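You operate a simulated robot arm through the tools that you are given. There is no shell and no other tool. Be economical: measure what you need, move in short steps, check, and stop when the job is done.

You run a simulated robot arm. Do the job below in one go: nothing can be reset, and whatever is moved stays where it is left.

Task
Fill both cups to about the line; put them on the black tray.
Fine: juice from the white jug; put the jug back. Set down upright: white jug, cup.

The check looks at the end state, three seconds after you hand in, the way a careful person would. Anything else that was tipped, shoved, dropped, spilled or broken makes it a failure.

Robot
A 7-joint arm with a two-finger parallel gripper, fixed in place. Base frame: the origin is at the foot of the arm, x ahead of it, y to its left, z up; the work surface is at about z = 900. Units: mm, degrees, N and s.
With the tool pointing down near the work surface it reaches from about 480 to 920 mm from the base axis. Its first joint turns from -115.0 to 115.0 degrees. Payload 3.91 kg.
The tool frame sits at the grasp point between the pads (the TCP): z along the fingers, y along the line on which they close. The tips reach 30 mm beyond it. The gripper opens to 110 mm. The fingers are 20 mm wide and 10 mm thick; the gripper's body (48 by 112 mm) begins 55 mm behind the TCP.
Orientation is that of the tool frame in the base frame, as [roll, pitch, yaw] about the fixed x, y, z axes, in that order (R = Rz(yaw) Ry(pitch) Rx(roll)). With the fingers straight down and closing along the base's y, the tool's x points along the base's -x, its y along +y and its z along -z.

Tools
- The arm moves only by the tool play_rows. Its argument "plan" is a list of rows, each a list of 3 entries, a list of its own where there are three numbers: the shift along the base's x, y, z in mm, then the turn, a rotation vector about the base's x, y, z in rad, then the finger opening in mm, from 0 to 110. In form: [[[x, y, z], [wx, wy, wz], jaw], ...]. A call has 1 to 8 rows; each row shifts and turns the commanded pose from where the row before left it. Each row takes 0.2 s and may step no farther than 50 mm and 8.6 degrees from the row before; otherwise, or with a gripper value out of range, the whole call is refused. A pose out of reach is approached as far as the arm can. The call stops where the force on the tool passes 40 N (or 10 N more than at its start, if that is more) or the arm is blocked; 0.2 s more then pass. Each finger travels about 153 mm/s and halts on what it meets, pressing with about 24 N; the grip force reading is that of the motor and also rises with nothing between the fingers. The clock runs only during rows and for 0.2 s after the last one: add rows that do not move to give the fingers time. It gives the time, the measured TCP pose, the force on the tool (base axes), the opening and the grip force at its end, in the units of the frame above (readings bear some noise), with the torque about the TCP (base axes, N m) and any sound that the robot's microphone picked up.
- Cameras (640 x 400 px; columns grow to the right, rows downward): "scene" is fixed at [217.5, 651.8, 1456]; the picture's right is [-0.75, -0.67, 0.00], its down [-0.47, 0.53, -0.70] and it looks along [0.47, -0.53, -0.71] (base axes); focal length 255 px, centre (320, 200). "wrist" rides on the gripper at [72, 17, -103] in the tool frame; the picture's right is [-0.23, 0.97, 0.00], its down [-0.76, -0.18, -0.62] and it looks along [-0.61, -0.14, 0.78] (tool axes); focal length 222 px, centre (320, 200). There is no depth. A picture from a camera that has moved, and an enlarged one, comes with that camera's place and axes in the base frame and with its lens.
- camera(camera): a new picture of that camera. The clock stands still meanwhile.
- move_column(by): slides the trunk up (or, below 0, down) by that many mm; the arm rides with it, the base frame stays. It gives what a move gives, with no picture.
- zoom(camera, box): a new picture of the part [left, top, right, bottom] of that camera's present view, enlarged. The clock stands still meanwhile.
- finish_job(): hands the job in; it is judged then, once.

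Work in short steps. Places have to be worked out from the pictures, the camera data and where the tool is seen: move nearer, look again, correct. Check each grasp and each placing, and mend what went wrong. You have 120 turns and 64 pictures in all, those below and enlarged ones among them. Open the gripper and draw the arm clear of the work before you hand the job in, unless the task says otherwise; then end with one line.

The tools are called after ">>>" as a command line: name --argument value ..., lists and objects as JSON in quotes. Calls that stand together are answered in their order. play_rows: Moves the arm, as the interface text tells. Its arguments: {"type":"object","properties":{"plan":{"type":"array","items":{"type":"array"}}},"required":["plan"]} The other tools are called the same way: move_column (by) slides the trunk up or down; camera (camera) takes a picture; zoom (camera, box) takes an enlarged picture of a part of a camera's view; finish_job () hands the job in.

At the start:

```text
t: 0.0
tcp_pos: [510.1, 427.9, 1244.2]
tool_rot: [179.9, 0.1, 180.0]
ft_force: [-0.1, 0.9, 0.0]
moment: [-0.01, 0.01, 0.06]
gripper_width: 109.9
gripper_force: 0.0
trunk travel left (down, up): [-800.0, 190.0]
```

scene: 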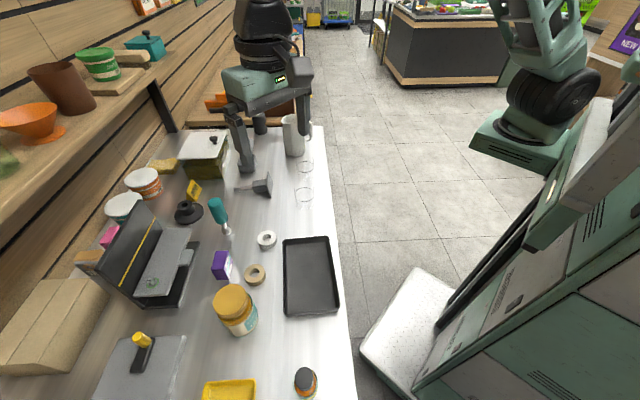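
wrist: 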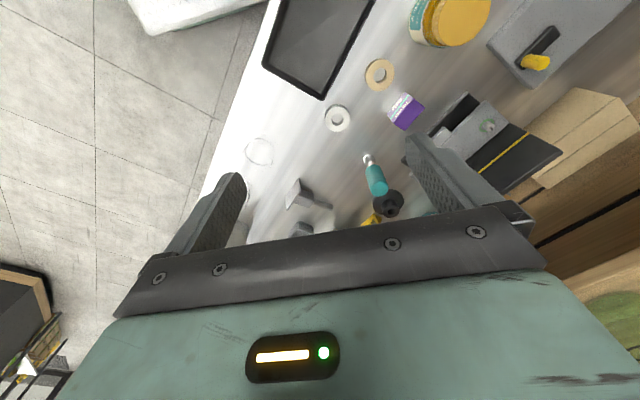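

The two faint rings near (305,165) and (303,195) look like clear cups and the white jug is behind the gripper. I'll enlarge that area.

>>> zoom --camera "scene" --box '[240, 90, 360, 220]'

>>> zoom --camera "scene" --box '[190, 190, 370, 330]'

```text
3.08 times, centred on (300, 155) of scene
camera zoom: at [217.5, 651.8, 1456.0], right [-0.75, -0.67, 0.0], down [-0.47, 0.53, -0.7], along [0.47, -0.53, -0.71], focal length 785 px, centre (382, 338)
```

zoom: 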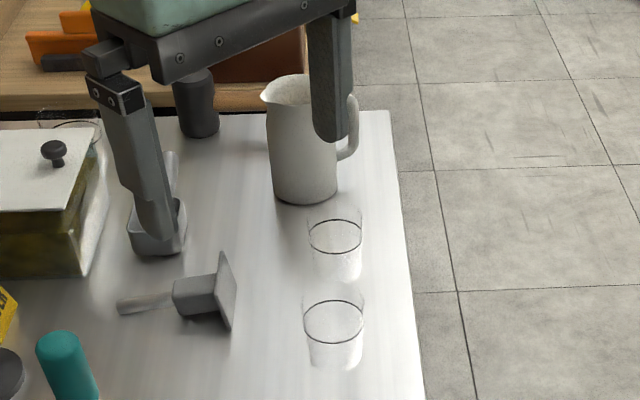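

```text
2.86 times, centred on (280, 260) of scene
camera zoom: at [217.5, 651.8, 1456.0], right [-0.75, -0.67, 0.0], down [-0.47, 0.53, -0.7], along [0.47, -0.53, -0.71], focal length 729 px, centre (434, 29)
```

zoom: 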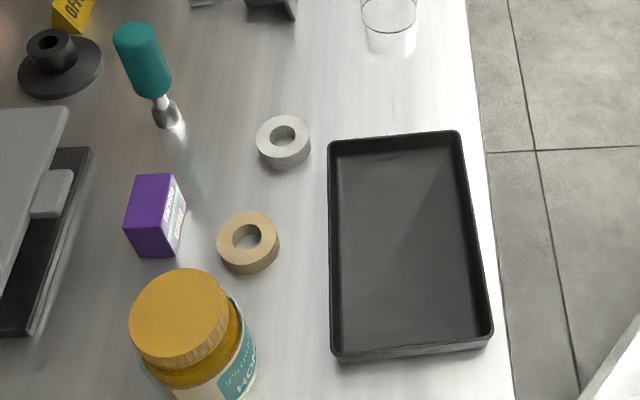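

Estimates: cup A about (602,285), cup B about (690,188), each about 80 tall with its line about 50 up. The jug is near (825,106), with its spout at azimuth of about 48° and its handle inward. The tray centre is near (440,438). I'll move above the nearer cup, turning the tool to the table's direction, and look.

>>> play_rows --plan '[[[10, -20, -20], [0, 0, 0.14], 110], [[10, -20, -20], [0, 0, 0.14], 110], [[10, -20, -20], [0, 0, 0.14], 110], [[10, -20, -20], [0, 0, 0.14], 110], [[5, -20, -20], [0, 0, 0.14], 110], [[0, -20, -20], [0, 0, 0.14], 110]]'

>>> camera --camera "wrist"

>>> camera --camera "scene"

```text
t: 1.4
tcp_pos: [555.3, 309.3, 1124.2]
tool_rot: [-180.0, 0.1, -131.9]
ft_force: [-0.6, 0.0, -0.4]
moment: [-0.02, -0.03, 0.01]
gripper_width: 110.1
gripper_force: 0.0
trunk travel left (down, up): [-800.0, 190.0]
```

```text
59 pictures are left
camera wrist: at [493.3, 265.8, 1226.3], right [-0.57, 0.82, 0.0], down [0.64, 0.45, 0.62], along [0.51, 0.36, -0.78], focal length 222 px, centre (320, 200)
```

wrist: 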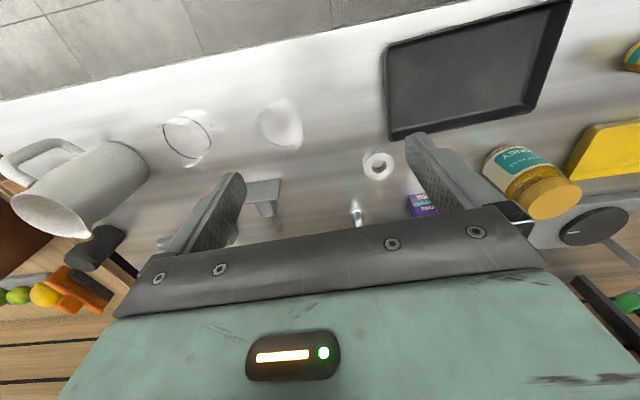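

```text
58 pictures are left
```

scene: 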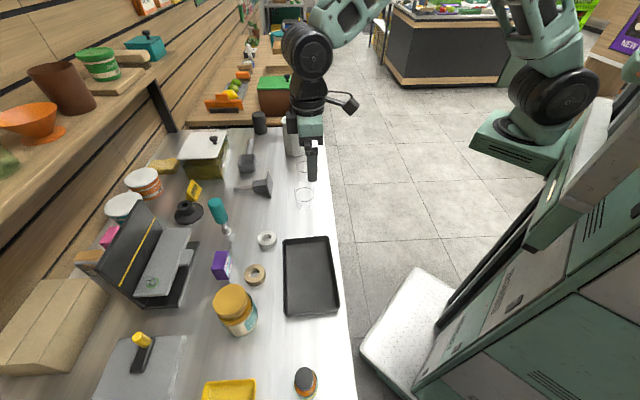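

Both views agree to within a few mm. I'll enlarge the cups and jug in the wrist view for a finer position.

>>> zoom --camera "wrist" --box '[140, 70, 320, 180]'

>>> zoom --camera "wrist" --box '[0, 110, 200, 250]'

```text
3.56 times, centred on (230, 125) of wrist
camera zoom: at [493.3, 265.8, 1226.3], right [-0.57, 0.82, 0.0], down [0.64, 0.45, 0.62], along [0.51, 0.36, -0.78], focal length 790 px, centre (640, 467)
```

zoom: 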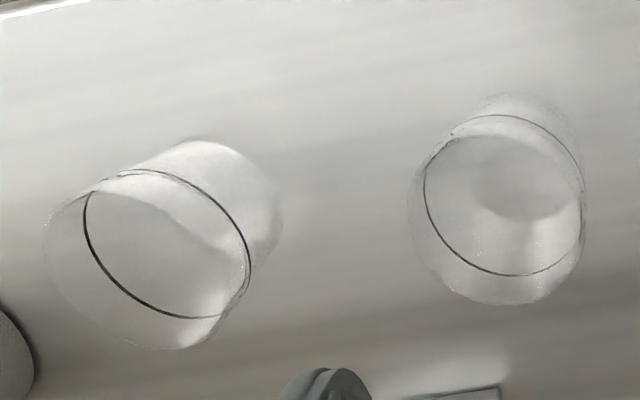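

```text
2.86 times, centred on (100, 180) of wrist
camera zoom: at [493.3, 265.8, 1226.3], right [-0.57, 0.82, 0.0], down [0.64, 0.45, 0.62], along [0.51, 0.36, -0.78], focal length 635 px, centre (949, 257)
```

zoom: 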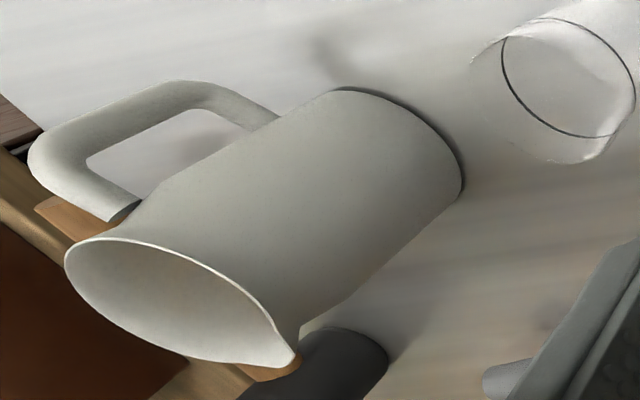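

Cup A's line centre works out at (601,283). I'll go over it and look before descending fully.

>>> play_rows --plan '[[[45.7, -26, 0], [0, 0, 0], 110], [[0, 0, -40], [0, 0, 0], 110], [[0, 0, -40], [0, 0, 0], 110], [[0, 0, 0], [0, 0, 0], 110]]'

>>> camera --camera "wrist"

>>> zoom --camera "scene" --box '[240, 90, 360, 220]'

```text
refused: row 1 steps farther than a row can; nothing moved
```

```text
55 pictures are left
camera wrist: at [493.3, 265.8, 1226.3], right [-0.57, 0.82, 0.0], down [0.64, 0.45, 0.62], along [0.51, 0.36, -0.78], focal length 222 px, centre (320, 200)
```

wrist: 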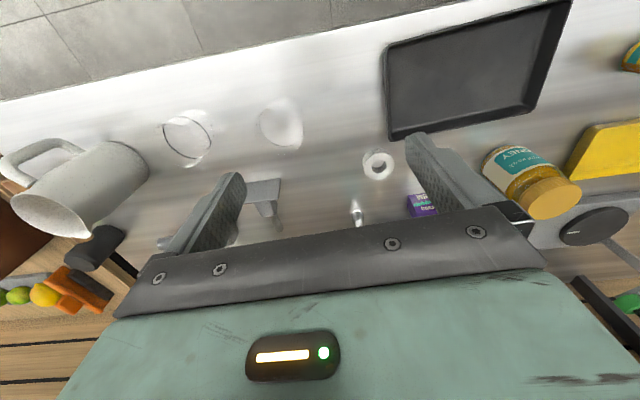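

```text
3.08 times, centred on (300, 155) of scene
camera zoom: at [217.5, 651.8, 1456.0], right [-0.75, -0.67, 0.0], down [-0.47, 0.53, -0.7], along [0.47, -0.53, -0.71], focal length 785 px, centre (382, 338)
```

zoom: 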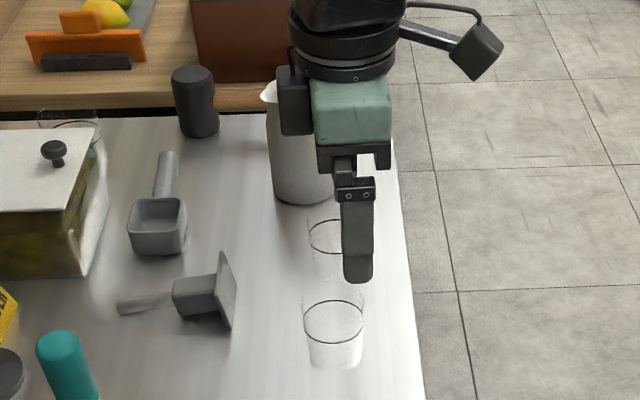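

The first row was too long, so I'll split it.

>>> play_rows --plan '[[[22.9, -13, 0], [0, 0, 0], 110], [[22.9, -13, 0], [0, 0, 0], 110], [[0, 0, -40], [0, 0, 0], 110], [[0, 0, -40], [0, 0, 0], 110], [[0, 0, 0], [0, 0, 0], 110]]'

>>> camera --camera "wrist"

```text
t: 2.6
tcp_pos: [599.2, 280.9, 1045.5]
tool_rot: [-179.9, 0.0, -131.7]
ft_force: [0.3, -0.6, 0.0]
moment: [-0.02, -0.01, 0.0]
gripper_width: 110.1
gripper_force: 0.0
trunk travel left (down, up): [-800.0, 190.0]
```

```text
53 pictures are left
camera wrist: at [537.5, 239.1, 1147.5], right [-0.57, 0.82, 0.0], down [0.64, 0.45, 0.62], along [0.51, 0.36, -0.78], focal length 222 px, centre (320, 200)
```

wrist: 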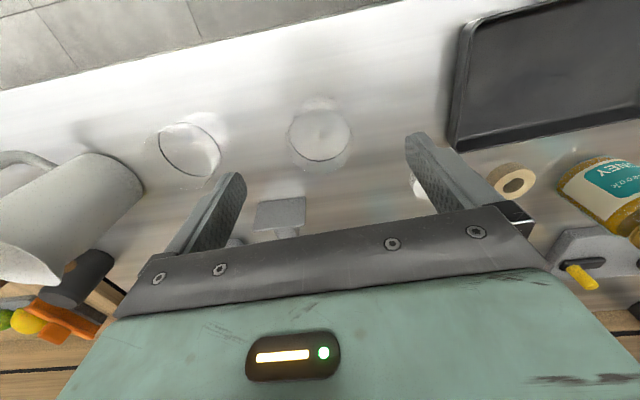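

The cup's line centre here is (602,284), so it's nearly under the tool. I'll descend to z≈945 and close gently.

>>> play_rows --plan '[[[2, 3, -35], [0, 0, 0], 110], [[0, 0, -35], [0, 0, 0], 110], [[0, 0, -30], [0, 0, 0], 110], [[0, 0, 0], [0, 0, 0], 80], [[0, 0, 0], [0, 0, 0], 65], [[0, 0, 0], [0, 0, 0], 50], [[0, 0, 0], [0, 0, 0], 45]]'

>>> zoom --camera "scene" --box '[240, 90, 360, 220]'

```text
t: 4.2
tcp_pos: [601.1, 286.7, 945.4]
tool_rot: [-180.0, 0.0, -131.9]
ft_force: [-0.4, 0.5, -0.5]
moment: [0.0, 0.02, 0.01]
gripper_width: 58.3
gripper_force: 24.0
trunk travel left (down, up): [-800.0, 190.0]
```

```text
3.08 times, centred on (300, 155) of scene
camera zoom: at [217.5, 651.8, 1456.0], right [-0.75, -0.67, 0.0], down [-0.47, 0.53, -0.7], along [0.47, -0.53, -0.71], focal length 785 px, centre (382, 338)
```

zoom: 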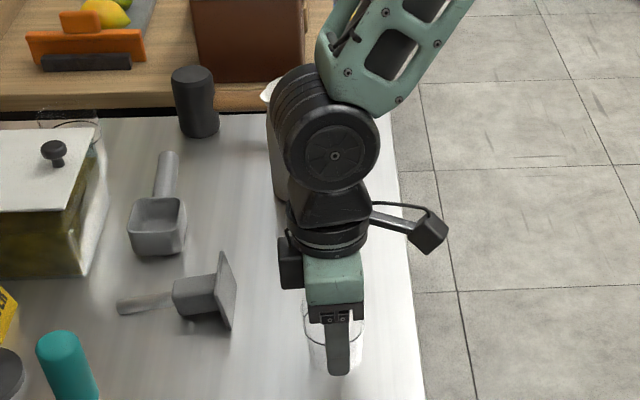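

The cup is held at 58 mm wide. I'll lift it and carry it over the left part of the tray, about (406,468).

>>> play_rows --plan '[[[0, 0, 35], [0, 0, 0], 45], [[0, 0, 45], [0, 0, 0], 45], [[-32.5, 30.2, 20], [0, 0, 0], 45], [[-32.5, 30.2, 0], [0, 0, 0], 45], [[-32.5, 30.2, 0], [0, 0, 0], 45], [[-32.5, 30.2, 0], [0, 0, 0], 45], [[-32.5, 30.2, 0], [0, 0, 0], 45], [[-32.5, 30.2, 0], [0, 0, 0], 45]]'

>>> camera --camera "wrist"

>>> camera --camera "scene"

```text
t: 6.0
tcp_pos: [408.1, 465.4, 1046.2]
tool_rot: [180.0, 0.0, -131.9]
ft_force: [0.3, -0.7, -0.1]
moment: [0.01, 0.06, 0.01]
gripper_width: 58.5
gripper_force: 23.8
trunk travel left (down, up): [-800.0, 190.0]
```

```text
51 pictures are left
camera wrist: at [345.9, 423.9, 1148.2], right [-0.57, 0.82, 0.0], down [0.64, 0.45, 0.62], along [0.51, 0.36, -0.78], focal length 222 px, centre (320, 200)
```

wrist: 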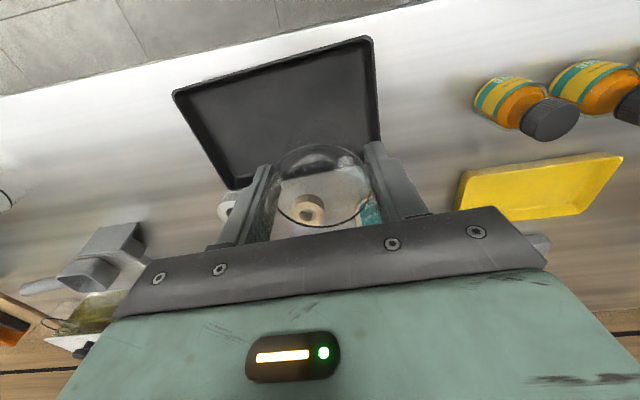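

```text
50 pictures are left
```

scene: 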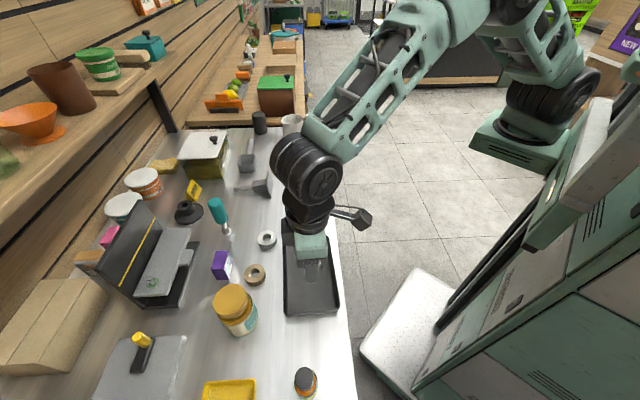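

The tray centre refines to (438,441), which suits this position. I'll lower the cup to just above the tray floor.

>>> play_rows --plan '[[[-3.5, 5, -30], [0, 0, 0], 45], [[0, 0, -35], [0, 0, 0], 45], [[0, 0, -25], [0, 0, 0], 45], [[0, 0, -4], [0, 0, 0], 45], [[0, 0, 0], [0, 0, 0], 45]]'

>>> zoom --camera "scene" --box '[260, 200, 360, 330]'

```text
t: 7.2
tcp_pos: [403.6, 471.6, 952.2]
tool_rot: [180.0, 0.0, -131.9]
ft_force: [0.1, 0.5, 0.1]
moment: [0.02, -0.02, -0.03]
gripper_width: 58.2
gripper_force: 24.2
trunk travel left (down, up): [-800.0, 190.0]
```

```text
3.08 times, centred on (310, 265) of scene
camera zoom: at [217.5, 651.8, 1456.0], right [-0.75, -0.67, 0.0], down [-0.47, 0.53, -0.7], along [0.47, -0.53, -0.71], focal length 785 px, centre (351, 0)
```

zoom: 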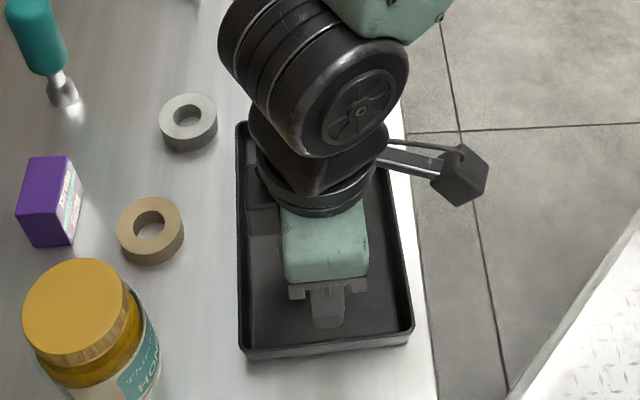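

I'll lower in 2 mm steps until contact shows in the force reading.

>>> play_rows --plan '[[[0, 0, -2], [0, 0, 0], 45], [[0, 0, 0], [0, 0, 0], 45]]'

>>> play_rows --plan '[[[0, 0, -2], [0, 0, 0], 45], [[0, 0, 0], [0, 0, 0], 45]]'

```text
t: 7.8
tcp_pos: [403.9, 471.3, 949.4]
tool_rot: [180.0, 0.0, -131.9]
ft_force: [0.1, -0.6, 4.4]
moment: [0.02, 0.1, 0.0]
gripper_width: 58.6
gripper_force: 24.0
trunk travel left (down, up): [-800.0, 190.0]
```

```text
t: 8.4
tcp_pos: [406.0, 472.3, 948.6]
tool_rot: [-180.0, 0.2, -132.0]
ft_force: [2.4, -1.8, 17.2]
moment: [0.02, 0.05, 0.02]
gripper_width: 58.6
gripper_force: 24.2
trunk travel left (down, up): [-800.0, 190.0]
```

That is contact, with the cup base at about z 904. I'll ease back 2 mm, open moderately, rise and check.

>>> play_rows --plan '[[[0, 0, 2], [0, 0, 0], 45], [[0, 0, 0], [0, 0, 0], 60], [[0, 0, 0], [0, 0, 0], 76], [[0, 0, 0], [0, 0, 0], 76], [[0, 0, 35], [0, 0, 0], 76], [[0, 0, 45], [0, 0, 0], 80], [[0, 0, 45], [0, 0, 0], 110]]'

>>> camera --camera "wrist"

```text
t: 10.0
tcp_pos: [404.9, 471.9, 1072.8]
tool_rot: [180.0, -0.2, -131.9]
ft_force: [-0.7, -0.4, -0.5]
moment: [0.02, -0.01, -0.02]
gripper_width: 110.1
gripper_force: 0.1
trunk travel left (down, up): [-800.0, 190.0]
```

```text
48 pictures are left
camera wrist: at [343.2, 430.2, 1175.7], right [-0.57, 0.82, 0.0], down [0.64, 0.45, 0.62], along [0.51, 0.36, -0.78], focal length 222 px, centre (320, 200)
```

wrist: 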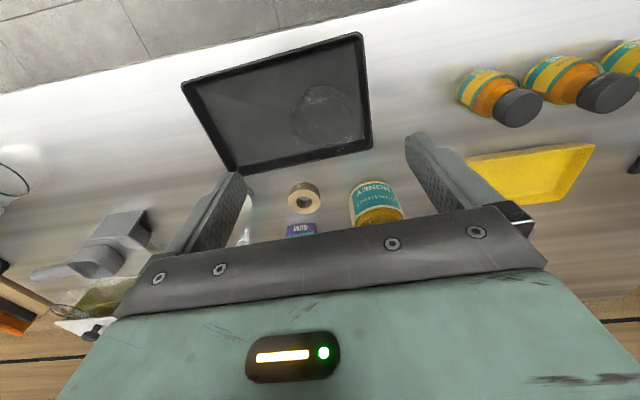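

Cup A stands on the tray. Next I'll move above cup B at about (687,191).

>>> play_rows --plan '[[[35, -35, 0], [0, 0, 0], 110], [[35, -35, 0], [0, 0, 0], 110], [[35, -35, 0], [0, 0, 0], 110], [[35, -35, 0], [0, 0, 0], 110], [[35, -35, 0], [0, 0, 0], 110], [[35, -35, 0], [0, 0, 0], 110], [[35, -35, 0], [0, 0, 0], 110], [[35, -35, 0], [0, 0, 0], 110]]'

>>> camera --camera "wrist"

```text
t: 11.8
tcp_pos: [683.3, 190.7, 1072.8]
tool_rot: [-180.0, 0.0, -131.8]
ft_force: [0.6, 1.0, -0.9]
moment: [-0.01, -0.02, 0.0]
gripper_width: 110.0
gripper_force: 0.0
trunk travel left (down, up): [-800.0, 190.0]
```

```text
47 pictures are left
camera wrist: at [620.3, 149.2, 1176.2], right [-0.57, 0.82, 0.0], down [0.64, 0.45, 0.62], along [0.51, 0.36, -0.78], focal length 222 px, centre (320, 200)
```

wrist: 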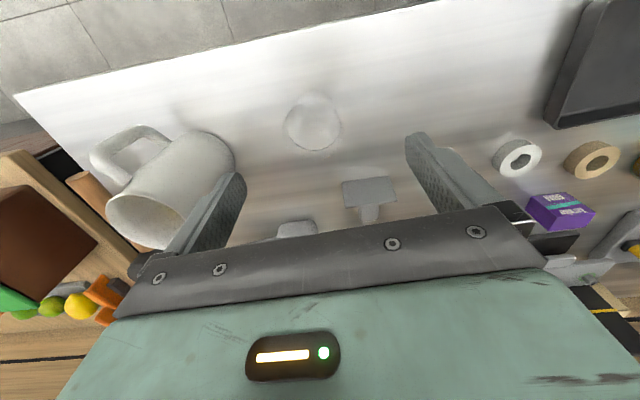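

>>> zoom --camera "wrist" --box '[70, 90, 270, 260]'

>>> zoom --camera "wrist" --box '[250, 70, 380, 180]'

```text
2.35 times, centred on (170, 175) of wrist
camera zoom: at [620.3, 149.2, 1176.2], right [-0.57, 0.82, 0.0], down [0.64, 0.45, 0.62], along [0.51, 0.36, -0.78], focal length 523 px, centre (673, 259)
```

zoom: 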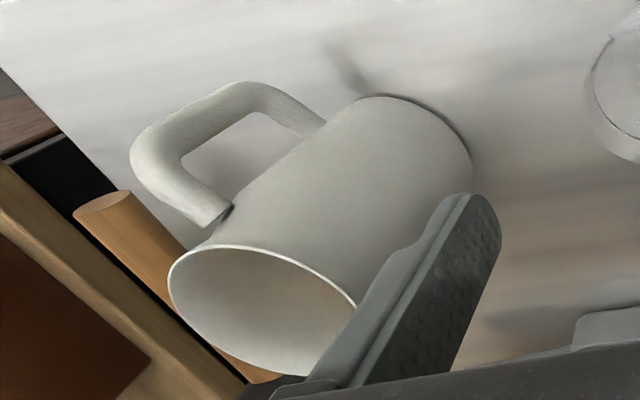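

```text
3.64 times, centred on (315, 125) of wrist
camera zoom: at [620.3, 149.2, 1176.2], right [-0.57, 0.82, 0.0], down [0.64, 0.45, 0.62], along [0.51, 0.36, -0.78], focal length 808 px, centre (338, 473)
```

zoom: 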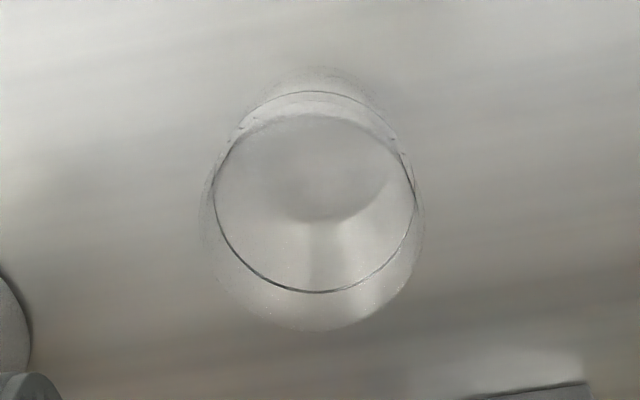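

Cup B's line centre is (689,190). I'll descend and grip it.

>>> play_rows --plan '[[[4, 0, -40], [0, 0, 0], 110], [[2, 0, -40], [0, 0, 0], 110], [[0, 0, -30], [0, 0, 0], 110], [[0, 0, -17], [0, 0, 0], 110], [[0, 0, 0], [0, 0, 0], 80], [[0, 0, 0], [0, 0, 0], 65], [[0, 0, 0], [0, 0, 0], 50], [[0, 0, 0], [0, 0, 0], 45]]'

```text
t: 13.6
tcp_pos: [690.6, 190.7, 945.9]
tool_rot: [180.0, -0.1, -131.9]
ft_force: [-0.3, 0.1, -0.2]
moment: [0.01, -0.03, 0.01]
gripper_width: 58.5
gripper_force: 23.9
trunk travel left (down, up): [-800.0, 190.0]
```

Held at 58.5 mm. I'll lift and carry it towards (469,413).

>>> play_rows --plan '[[[0, 0, 40], [0, 0, 0], 45], [[0, 0, 50], [0, 0, 0], 45], [[-35, 35, 0], [0, 0, 0], 45], [[-35, 35, 0], [0, 0, 0], 45], [[-35, 35, 0], [0, 0, 0], 45], [[-35, 35, 0], [0, 0, 0], 45], [[-35, 35, 0], [0, 0, 0], 45], [[-35, 35, 0], [0, 0, 0], 45]]'

>>> play_rows --plan '[[[-11, 12, 0], [0, 0, 0], 45], [[0, 0, -40], [0, 0, 0], 45], [[0, 0, -30], [0, 0, 0], 45], [[0, 0, -13], [0, 0, 0], 45], [[0, 0, -2], [0, 0, 0], 45], [[0, 0, 0], [0, 0, 0], 45]]'

>>> camera --camera "wrist"

```text
t: 15.4
tcp_pos: [476.9, 399.1, 1036.3]
tool_rot: [-179.9, 0.0, -132.0]
ft_force: [-0.1, -0.8, 0.3]
moment: [0.03, 0.0, -0.01]
gripper_width: 58.5
gripper_force: 24.1
trunk travel left (down, up): [-800.0, 190.0]
```

```text
t: 16.8
tcp_pos: [469.7, 413.4, 953.0]
tool_rot: [-180.0, 0.0, -131.9]
ft_force: [-0.3, 0.3, 0.1]
moment: [0.0, -0.01, 0.01]
gripper_width: 58.4
gripper_force: 23.9
trunk travel left (down, up): [-800.0, 190.0]
```

```text
44 pictures are left
camera wrist: at [407.1, 371.5, 1054.8], right [-0.57, 0.82, 0.0], down [0.64, 0.45, 0.62], along [0.51, 0.36, -0.78], focal length 222 px, centre (320, 200)
```

wrist: 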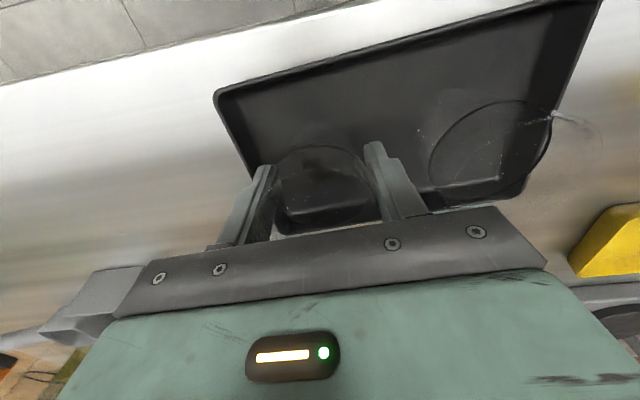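

Clear of cup A. I'll lower the last 2.5 mm and release.

>>> play_rows --plan '[[[0, 0, -2.5], [0, 0, 0], 45], [[0, 0, 0], [0, 0, 0], 45], [[0, 0, 0], [0, 0, 0], 58], [[0, 0, 0], [0, 0, 0], 68], [[0, 0, 0], [0, 0, 0], 74], [[0, 0, 35], [0, 0, 0], 74], [[0, 0, 45], [0, 0, 0], 80], [[0, 0, 45], [0, 0, 0], 110]]'

>>> camera --camera "wrist"

```text
t: 18.6
tcp_pos: [470.4, 414.7, 1074.3]
tool_rot: [179.9, 0.0, -131.9]
ft_force: [-1.2, -0.3, 0.1]
moment: [-0.01, 0.02, 0.0]
gripper_width: 109.9
gripper_force: 0.1
trunk travel left (down, up): [-800.0, 190.0]
```

```text
43 pictures are left
camera wrist: at [408.3, 372.7, 1176.9], right [-0.57, 0.82, 0.0], down [0.64, 0.45, 0.62], along [0.51, 0.36, -0.78], focal length 222 px, centre (320, 200)
```

wrist: 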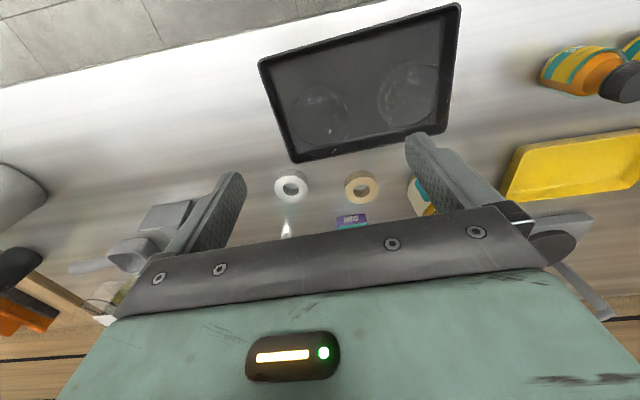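

Both cups are on the tray. Before taking the jug, I'll test in free air how far the tool can tilt for a spout-outward pour, where the jug body stays over the free table edge.

>>> play_rows --plan '[[[-4, -4, 10], [-0.104, 0.0934, 0], 110], [[-4, -4, 10], [-0.104, 0.0934, 0], 110], [[-4, -4, 10], [-0.104, 0.0934, 0], 110], [[-4, -4, 10], [-0.104, 0.0934, 0], 110], [[-4, -4, 0], [-0.104, 0.0934, 0], 110], [[-4, -4, 0], [-0.104, 0.0934, 0], 110], [[-4, -4, 0], [-0.104, 0.0934, 0], 110], [[-4, -4, 0], [-0.104, 0.0934, 0], 110]]'

>>> camera --camera "scene"

```text
t: 20.4
tcp_pos: [446.2, 392.4, 1113.4]
tool_rot: [-180.0, -44.1, -131.9]
ft_force: [0.0, 0.0, -0.3]
moment: [-0.01, -0.01, -0.01]
gripper_width: 109.9
gripper_force: 0.1
out of reach, approached as far as the arm can: row 6, 7, 8
trunk travel left (down, up): [-800.0, 190.0]
```

```text
42 pictures are left
```

scene: 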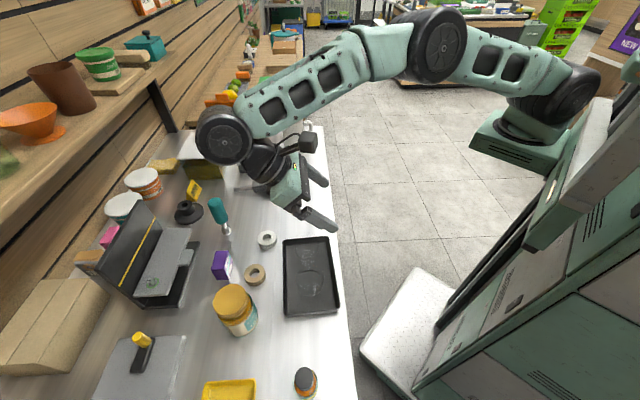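

The outward tilt stops at about 44°, so I'll use the other way: spout towards the robot. I'll undo this tilt and then test tilting the opposite way.

>>> play_rows --plan '[[[4, 4, 10], [0.104, -0.0934, 0], 110], [[4, 4, 10], [0.104, -0.0934, 0], 110], [[4, 4, 10], [0.104, -0.0934, 0], 110], [[4, 4, 10], [0.104, -0.0934, 0], 110], [[4, 4, 0], [0.104, -0.0934, 0], 110], [[4, 4, 0], [0.104, -0.0934, 0], 110], [[4, 4, 0], [0.104, -0.0934, 0], 110], [[4, 4, 0], [0.104, -0.0934, 0], 110]]'

>>> play_rows --plan '[[[4, 4, -8], [0.104, -0.0934, 0], 110], [[4, 4, -8], [0.104, -0.0934, 0], 110], [[4, 4, -8], [0.104, -0.0934, 0], 110], [[4, 4, -8], [0.104, -0.0934, 0], 110], [[4, 4, -8], [0.104, -0.0934, 0], 110], [[4, 4, -8], [0.104, -0.0934, 0], 110], [[4, 4, -8], [0.104, -0.0934, 0], 110], [[4, 4, -8], [0.104, -0.0934, 0], 110]]'

```text
t: 22.2
tcp_pos: [479.3, 424.1, 1155.3]
tool_rot: [-179.9, 20.1, -131.9]
ft_force: [0.3, -0.1, 0.1]
moment: [0.01, 0.03, 0.04]
gripper_width: 109.8
gripper_force: 0.0
trunk travel left (down, up): [-800.0, 190.0]
```

```text
t: 23.2
tcp_pos: [609.5, 375.8, 1171.1]
tool_rot: [173.0, 52.7, -150.1]
ft_force: [-0.4, 0.6, -1.2]
moment: [-0.02, -0.08, -0.04]
gripper_width: 109.8
gripper_force: 0.1
trunk travel left (down, up): [-800.0, 190.0]
stopped in row 4: the arm was blocked; the commanded pose is now the measured one
```

The arm was blocked part way, so I'll look.

>>> camera --camera "scene"

```text
41 pictures are left
```

scene: 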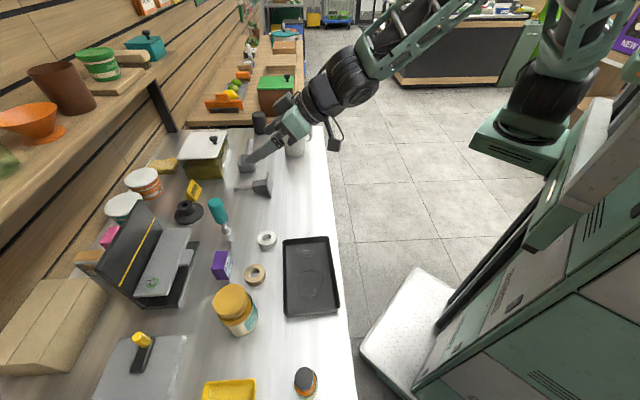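

The near radius with that tilt folds the arm badly. I'll unwind to tool-down, then probe the tilt again at larger reach with the trunk lower.

>>> play_rows --plan '[[[0, 0, 0], [-0.0657, 0.1137, 0], 110], [[0, 0, 0], [-0.0657, 0.1137, 0], 110], [[0, 0, 0], [-0.0657, 0.1137, 0], 110], [[0, 0, 0], [-0.0657, 0.1137, 0], 110], [[0, 0, 0], [-0.0657, 0.1137, 0], 110], [[0, 0, 0], [-0.0657, 0.1137, 0], 110], [[0, 0, 0], [-0.0657, 0.1137, 0], 110]]'

>>> camera --camera "scene"

```text
t: 24.8
tcp_pos: [604.5, 377.7, 1166.3]
tool_rot: [172.6, -0.3, -149.2]
ft_force: [-0.2, 0.1, 0.5]
moment: [0.02, 0.0, 0.04]
gripper_width: 110.1
gripper_force: 0.0
trunk travel left (down, up): [-800.0, 190.0]
```

```text
40 pictures are left
```

scene: 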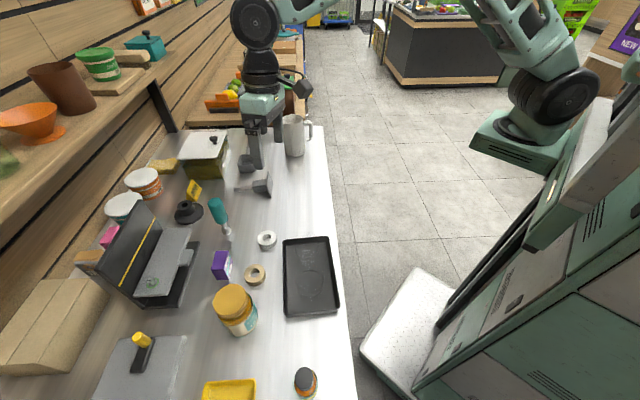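

The tool is almost down again. I'll straighten it and rise over the tray to z≈1350, which has the same arm geometry as a lowered trunk, and try the inward tilt there.

>>> play_rows --plan '[[[-20, 12, 37], [-0.037, -0.022, 0.1], 110], [[-20, 12, 37], [-0.037, -0.022, 0.1], 110], [[-20, 12, 37], [-0.037, -0.022, 0.1], 110], [[-20, 12, 37], [0, 0, 0], 110], [[-20, 12, 37], [0, 0, 0], 110], [[0, 0, 0], [0, 0, 0], 110]]'

>>> play_rows --plan '[[[4, 4, 0], [0.104, -0.0934, 0], 110], [[4, 4, 0], [0.104, -0.0934, 0], 110], [[4, 4, 0], [0.104, -0.0934, 0], 110], [[4, 4, 0], [0.104, -0.0934, 0], 110], [[4, 4, 0], [0.104, -0.0934, 0], 110], [[4, 4, 0], [0.104, -0.0934, 0], 110]]'

```text
t: 26.2
tcp_pos: [502.8, 437.0, 1351.7]
tool_rot: [-180.0, -1.3, -132.4]
ft_force: [0.6, -0.4, 0.2]
moment: [0.0, 0.03, -0.03]
gripper_width: 109.9
gripper_force: 0.0
trunk travel left (down, up): [-800.0, 190.0]
```

```text
t: 27.6
tcp_pos: [527.8, 462.9, 1350.5]
tool_rot: [179.6, 46.8, -132.4]
ft_force: [0.7, 0.6, -0.7]
moment: [0.03, -0.02, -0.02]
gripper_width: 109.7
gripper_force: 0.1
trunk travel left (down, up): [-800.0, 190.0]
```

That works to 47°. I'll continue tilting.

>>> play_rows --plan '[[[0, 0, 0], [0.104, -0.0934, 0], 110], [[0, 0, 0], [0.104, -0.0934, 0], 110], [[0, 0, 0], [0.104, -0.0934, 0], 110], [[0, 0, 0], [0.104, -0.0934, 0], 110], [[0, 0, 0], [0.104, -0.0934, 0], 110], [[0, 0, 0], [0, 0, 0], 110]]'

>>> camera --camera "scene"

```text
t: 29.2
tcp_pos: [565.2, 429.5, 1396.0]
tool_rot: [143.2, 81.0, -169.8]
ft_force: [0.1, -0.5, -0.1]
moment: [-0.01, 0.01, 0.01]
gripper_width: 110.3
gripper_force: 0.1
out of reach, approached as far as the arm can: row 3, 4
trunk travel left (down, up): [-800.0, 190.0]
stopped in row 6: the arm was blocked; the commanded pose is now the measured one
```

```text
39 pictures are left
```

scene: 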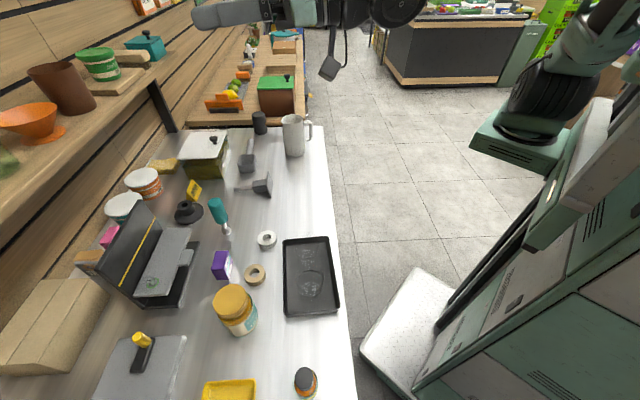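

At r≈700 the full inward tilt runs out of reach. I'll unwind and test a sideways (tangential) pour instead.

>>> play_rows --plan '[[[-5, 2, -10], [-0.104, 0.0934, 0], 110], [[-5, 2, -10], [-0.104, 0.0934, 0], 110], [[-5, 2, -10], [-0.104, 0.0934, 0], 110], [[-5, 2, -10], [-0.104, 0.0934, 0], 110], [[-5, 2, -10], [-0.104, 0.0934, 0], 110], [[-5, 2, -10], [-0.104, 0.0934, 0], 110], [[-5, 2, -10], [-0.104, 0.0934, 0], 110], [[-5, 2, -10], [-0.104, 0.0934, 0], 110]]'

>>> play_rows --plan '[[[-5, 0, -10], [-0.104, 0.0934, 0], 110], [[-5, 0, -10], [-0.104, 0.0934, 0], 110], [[-5, 0, -10], [0, 0, 0.14], 110], [[-5, 0, -10], [0, 0, 0.14], 110], [[-5, 0, -10], [0, 0, 0.14], 110], [[-5, 0, -10], [0, 0, 0.14], 110], [[-5, 0, -10], [0, 0, 0.14], 110], [[-5, 0, -10], [0, 0, 0.14], 110]]'

```text
t: 31.0
tcp_pos: [522.0, 449.3, 1315.3]
tool_rot: [178.4, 18.4, -137.6]
ft_force: [0.1, -1.1, -0.5]
moment: [0.01, 0.01, 0.01]
gripper_width: 110.1
gripper_force: 0.1
trunk travel left (down, up): [-800.0, 190.0]
```

```text
t: 32.8
tcp_pos: [480.8, 450.2, 1233.3]
tool_rot: [-180.0, 2.5, -89.1]
ft_force: [0.6, 0.8, -0.5]
moment: [-0.03, 0.01, -0.02]
gripper_width: 110.3
gripper_force: 0.0
trunk travel left (down, up): [-800.0, 190.0]
```

>>> play_rows --plan '[[[4, -11, -15], [0, 0, 0.137], 110], [[4, -11, -15], [0, 0, 0.137], 110], [[4, -11, -15], [0, 0, 0.137], 110], [[4, -11, -15], [0, 0, 0.137], 110], [[4, -11, -15], [0, 0, 0.137], 110], [[4, -11, -15], [0, 0, 0.137], 110], [[0, 0, 0], [0, 0, 0], 110]]'

>>> play_rows --plan '[[[0, 0, 0], [-0.0937, -0.104, 0], 110], [[0, 0, 0], [-0.0937, -0.104, 0], 110], [[0, 0, 0], [-0.0937, -0.104, 0], 110], [[0, 0, 0], [-0.0937, -0.104, 0], 110], [[0, 0, 0], [-0.0937, -0.104, 0], 110], [[0, 0, 0], [-0.0937, -0.104, 0], 110], [[0, 0, 0], [-0.0937, -0.104, 0], 110], [[0, 0, 0], [-0.0937, -0.104, 0], 110]]'

>>> camera --camera "scene"

```text
t: 34.4
tcp_pos: [504.5, 381.3, 1144.7]
tool_rot: [-179.9, 2.6, -41.9]
ft_force: [0.5, 0.8, -0.4]
moment: [0.01, 0.01, -0.02]
gripper_width: 110.0
gripper_force: 0.2
trunk travel left (down, up): [-800.0, 190.0]
```

```text
t: 36.2
tcp_pos: [504.9, 382.9, 1144.2]
tool_rot: [-179.7, -61.7, -42.2]
ft_force: [0.0, -0.2, -0.2]
moment: [0.0, 0.01, 0.0]
gripper_width: 110.0
gripper_force: 0.1
trunk travel left (down, up): [-800.0, 190.0]
```

```text
38 pictures are left
```

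scene: 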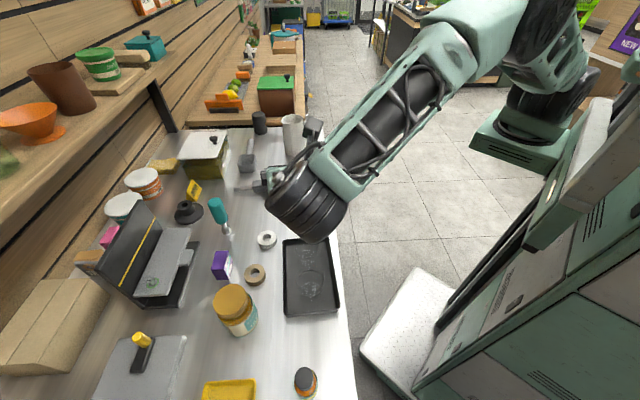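

The sideways tilt works to 62°. I'll check it further, to about 86°.

>>> play_rows --plan '[[[0, 0, 0], [-0.0937, -0.104, 0], 110], [[0, 0, -10], [-0.0937, -0.104, 0], 110], [[0, 0, -10], [-0.0937, -0.104, 0], 110], [[0, 0, -15], [0, 0, 0], 110], [[0, 0, 0], [0, 0, 0], 110]]'

>>> zoom --camera "scene" --box '[220, 110, 380, 330]'

```text
t: 37.4
tcp_pos: [504.6, 384.3, 1109.7]
tool_rot: [-179.2, -85.6, -42.6]
ft_force: [0.6, 0.3, 0.0]
moment: [-0.04, 0.01, 0.0]
gripper_width: 110.1
gripper_force: 0.0
trunk travel left (down, up): [-800.0, 190.0]
```

```text
1.82 times, centred on (300, 220) of scene
camera zoom: at [217.5, 651.8, 1456.0], right [-0.75, -0.67, 0.0], down [-0.47, 0.53, -0.7], along [0.47, -0.53, -0.71], focal length 464 px, centre (356, 164)
```

zoom: 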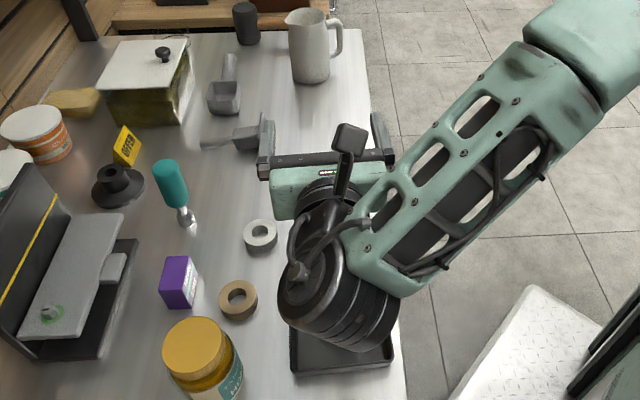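

It reaches 86°. I'll unwind, then test the mirrored version (spout to the right) for the left cup.

>>> play_rows --plan '[[[0, 0, 10], [0.0997, 0.1107, 0], 110], [[0, 0, 10], [0.0997, 0.1107, 0], 110], [[0, 0, 10], [0.0997, 0.1107, 0], 110], [[0, 0, 10], [0.0997, 0.1107, 0], 110], [[0, 0, 0], [0.0997, 0.1107, 0], 110], [[0, 0, 0], [0.0997, 0.1107, 0], 110], [[0, 0, 0], [0.0997, 0.1107, 0], 110], [[0, 0, 0], [0.0997, 0.1107, 0], 110]]'

>>> play_rows --plan '[[[-10, 5, 0], [0.0997, 0.1107, 0], 110], [[-10, 5, 0], [0.0997, 0.1107, 0], 110], [[-10, 5, 0], [0, 0, -0.149], 110], [[-10, 5, 0], [0, 0, -0.149], 110], [[-10, 5, 0], [0, 0, -0.149], 110], [[-10, 5, 0], [0, 0, -0.149], 110], [[-10, 5, 0], [0, 0, -0.149], 110], [[-10, 5, 0], [0, 0, -0.149], 110]]'

>>> play_rows --plan '[[[-6, 6, 0], [0, 0, -0.149], 110], [[-6, 6, 0], [0, 0, -0.149], 110], [[-6, 6, 0], [0, 0, -0.149], 110], [[-6, 6, 0], [0, 0, -0.149], 110], [[-6, 6, 0], [0, 0, -0.149], 110], [[-6, 6, 0], [0, 0, -0.149], 110], [[-6, 6, 0], [0, 0, -0.149], 110], [[-6, 6, 0], [0, 0, -0.149], 110]]'

>>> play_rows --plan '[[[0, 0, 0], [0, 0, -0.149], 110], [[0, 0, 0], [0, 0, -0.149], 110], [[0, 0, 0], [0, 0, -0.149], 110], [[0, 0, 0], [0, 0, -0.149], 110], [[0, 0, 0], [0, 0, -0.149], 110], [[0, 0, 0], [0, 0, -0.149], 110], [[0, 0, 0], [0, 0, -0.149], 110]]'

```text
t: 39.2
tcp_pos: [505.1, 384.0, 1148.9]
tool_rot: [-179.9, -17.3, -42.0]
ft_force: [-1.7, 1.0, -0.1]
moment: [-0.03, 0.0, -0.05]
gripper_width: 110.1
gripper_force: 0.0
trunk travel left (down, up): [-800.0, 190.0]
```

```text
t: 41.0
tcp_pos: [425.2, 422.9, 1149.2]
tool_rot: [-179.9, -0.3, -93.5]
ft_force: [0.6, -0.3, 0.0]
moment: [-0.04, 0.0, 0.0]
gripper_width: 110.1
gripper_force: 0.0
trunk travel left (down, up): [-800.0, 190.0]
```

```text
t: 42.8
tcp_pos: [378.0, 471.8, 1149.4]
tool_rot: [-179.9, -0.4, -161.7]
ft_force: [1.1, 0.0, -0.5]
moment: [0.03, 0.02, -0.04]
gripper_width: 110.2
gripper_force: 0.1
trunk travel left (down, up): [-800.0, 190.0]
```

```text
t: 44.6
tcp_pos: [422.6, 456.4, 1152.6]
tool_rot: [179.9, -0.5, 134.1]
ft_force: [-0.9, -0.9, 0.3]
moment: [0.0, 0.03, 0.0]
gripper_width: 110.2
gripper_force: 0.2
trunk travel left (down, up): [-800.0, 190.0]
stopped in row 7: the arm was blocked; the commanded pose is now the measured one
```

The yaw limit is reached at about 134°. I'll back off to yaw≈150° and test the mirrored tilt there.

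>>> play_rows --plan '[[[-28, 19, 0], [0, 0, 0.14], 110], [[-28, 19, 0], [0, 0, 0.14], 110], [[0, 0, 0], [0.07, 0.122, 0], 110], [[0, 0, 0], [0.07, 0.122, 0], 110], [[0, 0, 0], [0.07, 0.122, 0], 110], [[0, 0, 0], [0.07, 0.122, 0], 110], [[0, 0, 0], [0.07, 0.122, 0], 110]]'

>>> play_rows --plan '[[[0, 0, 0], [0.07, 0.122, 0], 110], [[0, 0, 0], [0.07, 0.122, 0], 110], [[0, 0, 0], [0.07, 0.122, 0], 110], [[0, 0, 0], [0.07, 0.122, 0], 110], [[0, 0, 0], [0.07, 0.122, 0], 110]]'

>>> camera --camera "scene"

```text
t: 46.2
tcp_pos: [363.3, 495.3, 1149.1]
tool_rot: [-179.9, -40.8, 150.2]
ft_force: [0.2, 0.7, 0.4]
moment: [-0.01, -0.01, 0.01]
gripper_width: 109.6
gripper_force: 0.0
trunk travel left (down, up): [-800.0, 190.0]
```

```text
t: 47.4
tcp_pos: [364.4, 495.3, 1149.1]
tool_rot: [179.1, -81.1, 151.1]
ft_force: [-0.1, 0.1, -0.1]
moment: [-0.04, -0.01, 0.01]
gripper_width: 110.1
gripper_force: 0.0
trunk travel left (down, up): [-800.0, 190.0]
```

```text
36 pictures are left
```

scene: 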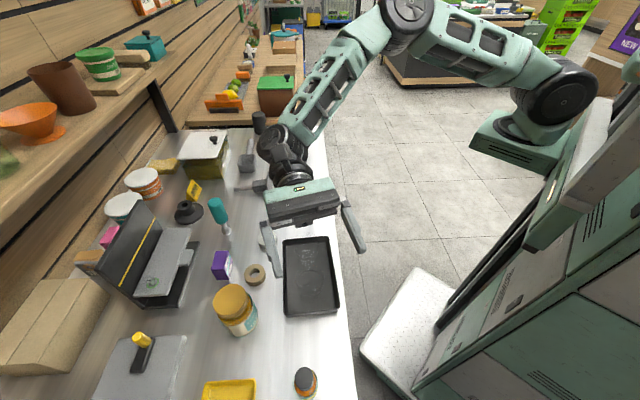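

The mirrored tilt also works, to 81° at yaw 150°. So both pours are feasible, and I'll unwind and travel to the jug.

>>> play_rows --plan '[[[0, 0, 0], [-0.071, -0.123, 0], 110], [[0, 0, 0], [-0.071, -0.123, 0], 110], [[0, 0, 0], [-0.071, -0.123, 0], 110], [[0, 0, 0], [-0.071, -0.123, 0], 110], [[0, 0, 0], [-0.071, -0.123, 0], 110], [[0, 0, 0], [-0.071, -0.123, 0], 110], [[0, 0, 0], [-0.071, -0.123, 0], 110], [[0, 0, 0], [-0.071, -0.123, 0], 110]]'

>>> play_rows --plan '[[[0, 0, 0], [-0.071, -0.123, 0], 110], [[0, 0, 0], [-0.071, -0.123, 0], 110], [[30, -30, 0], [0, 0, 0.138], 110], [[30, -30, 0], [0, 0, 0.138], 110], [[30, -30, 0], [0, 0, 0.138], 110], [[30, -30, 0], [0, 0, 0.138], 110], [[30, -30, 0], [0, 0, 0.138], 110], [[30, -30, 0], [0, 0, 0.138], 110]]'

>>> play_rows --plan '[[[33, -30, 5], [0, 0, 0.138], 110], [[33, -30, 5], [0, 0, 0.138], 110], [[33, -30, 5], [0, 0, 0.138], 110], [[33, -30, 5], [0, 0, 0.138], 110], [[33, -30, 5], [0, 0, 0.138], 110], [[33, -30, 5], [0, 0, 0.138], 110], [[0, 0, 0], [0, 0, 0], 110]]'

>>> camera --camera "wrist"

```text
t: 49.2
tcp_pos: [366.9, 495.1, 1152.0]
tool_rot: [-179.9, -15.8, 150.1]
ft_force: [0.8, 0.0, 0.2]
moment: [0.03, 0.05, 0.02]
gripper_width: 109.8
gripper_force: 0.1
trunk travel left (down, up): [-800.0, 190.0]
```

```text
t: 51.0
tcp_pos: [544.3, 317.7, 1150.7]
tool_rot: [-179.8, 0.3, -162.3]
ft_force: [-0.5, -0.2, 0.1]
moment: [-0.02, -0.05, -0.01]
gripper_width: 109.9
gripper_force: 0.1
trunk travel left (down, up): [-800.0, 190.0]
```

```text
t: 52.6
tcp_pos: [741.2, 134.4, 1180.6]
tool_rot: [-179.8, 0.4, -114.8]
ft_force: [-0.3, 0.3, 0.6]
moment: [0.01, -0.03, 0.06]
gripper_width: 110.2
gripper_force: 0.1
trunk travel left (down, up): [-800.0, 190.0]
```

```text
35 pictures are left
camera wrist: at [693.0, 75.3, 1283.5], right [-0.79, 0.62, 0.0], down [0.48, 0.61, 0.63], along [0.39, 0.49, -0.78], focal length 222 px, centre (320, 200)
```

wrist: 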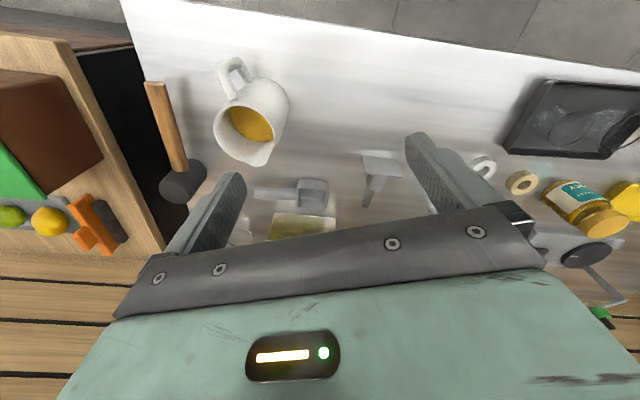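

Juice is visible in the jug. I'll enlarge it for position, orientation and fill level.

>>> zoom --camera "wrist" --box '[190, 45, 310, 180]'

>>> zoom --camera "scene" --box '[240, 80, 340, 170]'

```text
2.96 times, centred on (250, 112) of wrist
camera zoom: at [693.0, 75.3, 1283.5], right [-0.79, 0.62, 0.0], down [0.48, 0.61, 0.63], along [0.39, 0.49, -0.78], focal length 658 px, centre (527, 459)
```

zoom: 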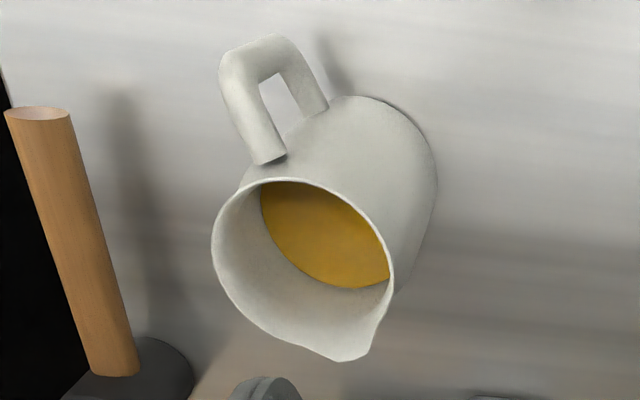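

```text
4.44 times, centred on (290, 125) of scene
camera zoom: at [217.5, 651.8, 1456.0], right [-0.75, -0.67, 0.0], down [-0.47, 0.53, -0.7], along [0.47, -0.53, -0.71], focal length 1134 px, centre (453, 533)
```

zoom: 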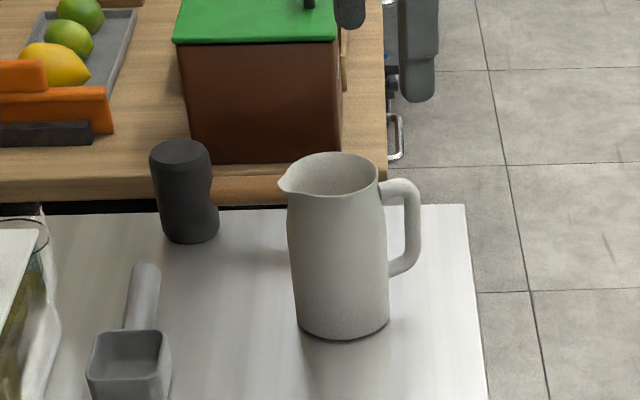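

The jug axis is at (829,101) and its rim at z≈1028. The spout azimuth is about 65°, which already matches the tool, and there is about 270 ml of juice. I'll move over it, come down partly, and look.

>>> play_rows --plan '[[[44, -17, 0], [0, 0, 0], 110], [[44, -16.5, 0], [0, 0, 0], 110], [[0, 0, -40], [0, 0, 0], 110], [[0, 0, -40], [0, 0, 0], 110], [[0, 0, -20], [0, 0, 0], 110], [[0, 0, 0], [0, 0, 0], 110]]'

>>> camera --camera "wrist"

>>> zoom --camera "scene" --box '[240, 60, 340, 170]'

```text
t: 54.0
tcp_pos: [830.0, 103.0, 1078.0]
tool_rot: [-179.8, 0.5, -115.0]
ft_force: [0.0, 0.1, -0.4]
moment: [-0.02, -0.02, 0.0]
gripper_width: 110.1
gripper_force: 0.0
trunk travel left (down, up): [-800.0, 190.0]
```

```text
32 pictures are left
camera wrist: at [781.6, 44.5, 1181.2], right [-0.79, 0.62, 0.0], down [0.48, 0.61, 0.63], along [0.39, 0.49, -0.78], focal length 222 px, centre (320, 200)
```

wrist: 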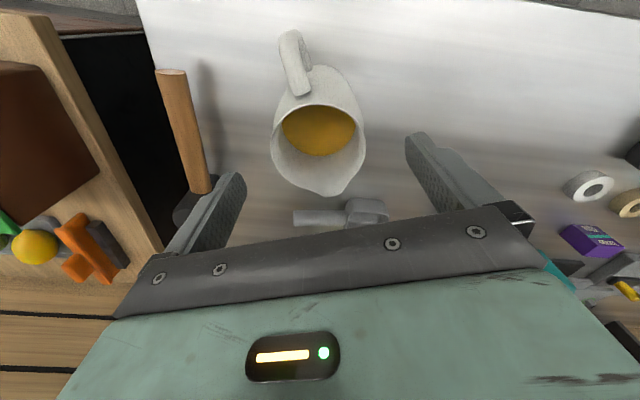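

```text
3.64 times, centred on (290, 115) of scene
camera zoom: at [217.5, 651.8, 1456.0], right [-0.75, -0.67, 0.0], down [-0.47, 0.53, -0.7], along [0.47, -0.53, -0.71], focal length 928 px, centre (429, 509)
```

zoom: 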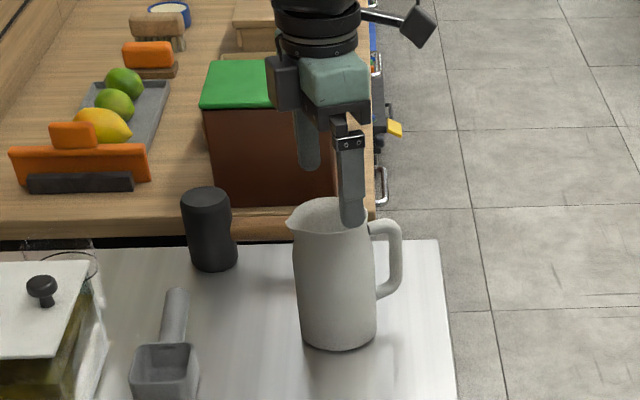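

The jug is centred between the fingers. I'll descend to z≈983 and close.

>>> play_rows --plan '[[[-2, -3, -25], [0, 0, 0], 110], [[0, 0, -30], [0, 0, 0], 110], [[0, 0, -25], [0, 0, 0], 110], [[0, 0, -15], [0, 0, 0], 110], [[0, 0, 0], [0, 0, 0], 95], [[0, 0, 0], [0, 0, 0], 82], [[0, 0, 0], [0, 0, 0], 70], [[0, 0, 0], [0, 0, 0], 62]]'

>>> zoom --camera "scene" --box '[240, 60, 340, 170]'

```text
t: 55.8
tcp_pos: [825.7, 99.5, 984.1]
tool_rot: [-179.8, 0.4, -114.9]
ft_force: [-0.7, -0.1, 0.7]
moment: [0.07, 0.07, 0.0]
gripper_width: 78.9
gripper_force: 23.9
trunk travel left (down, up): [-800.0, 190.0]
```

```text
3.64 times, centred on (290, 115) of scene
camera zoom: at [217.5, 651.8, 1456.0], right [-0.75, -0.67, 0.0], down [-0.47, 0.53, -0.7], along [0.47, -0.53, -0.71], focal length 928 px, centre (429, 509)
```

zoom: 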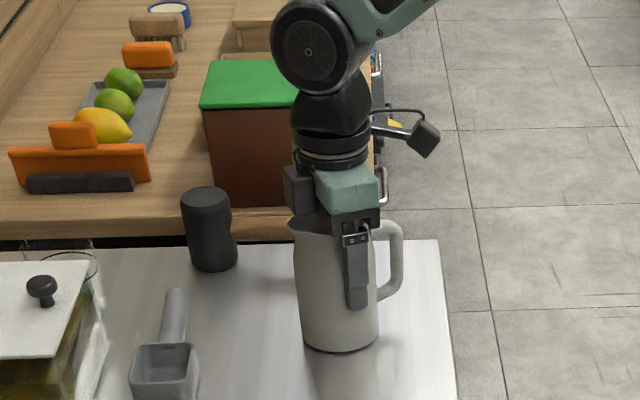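

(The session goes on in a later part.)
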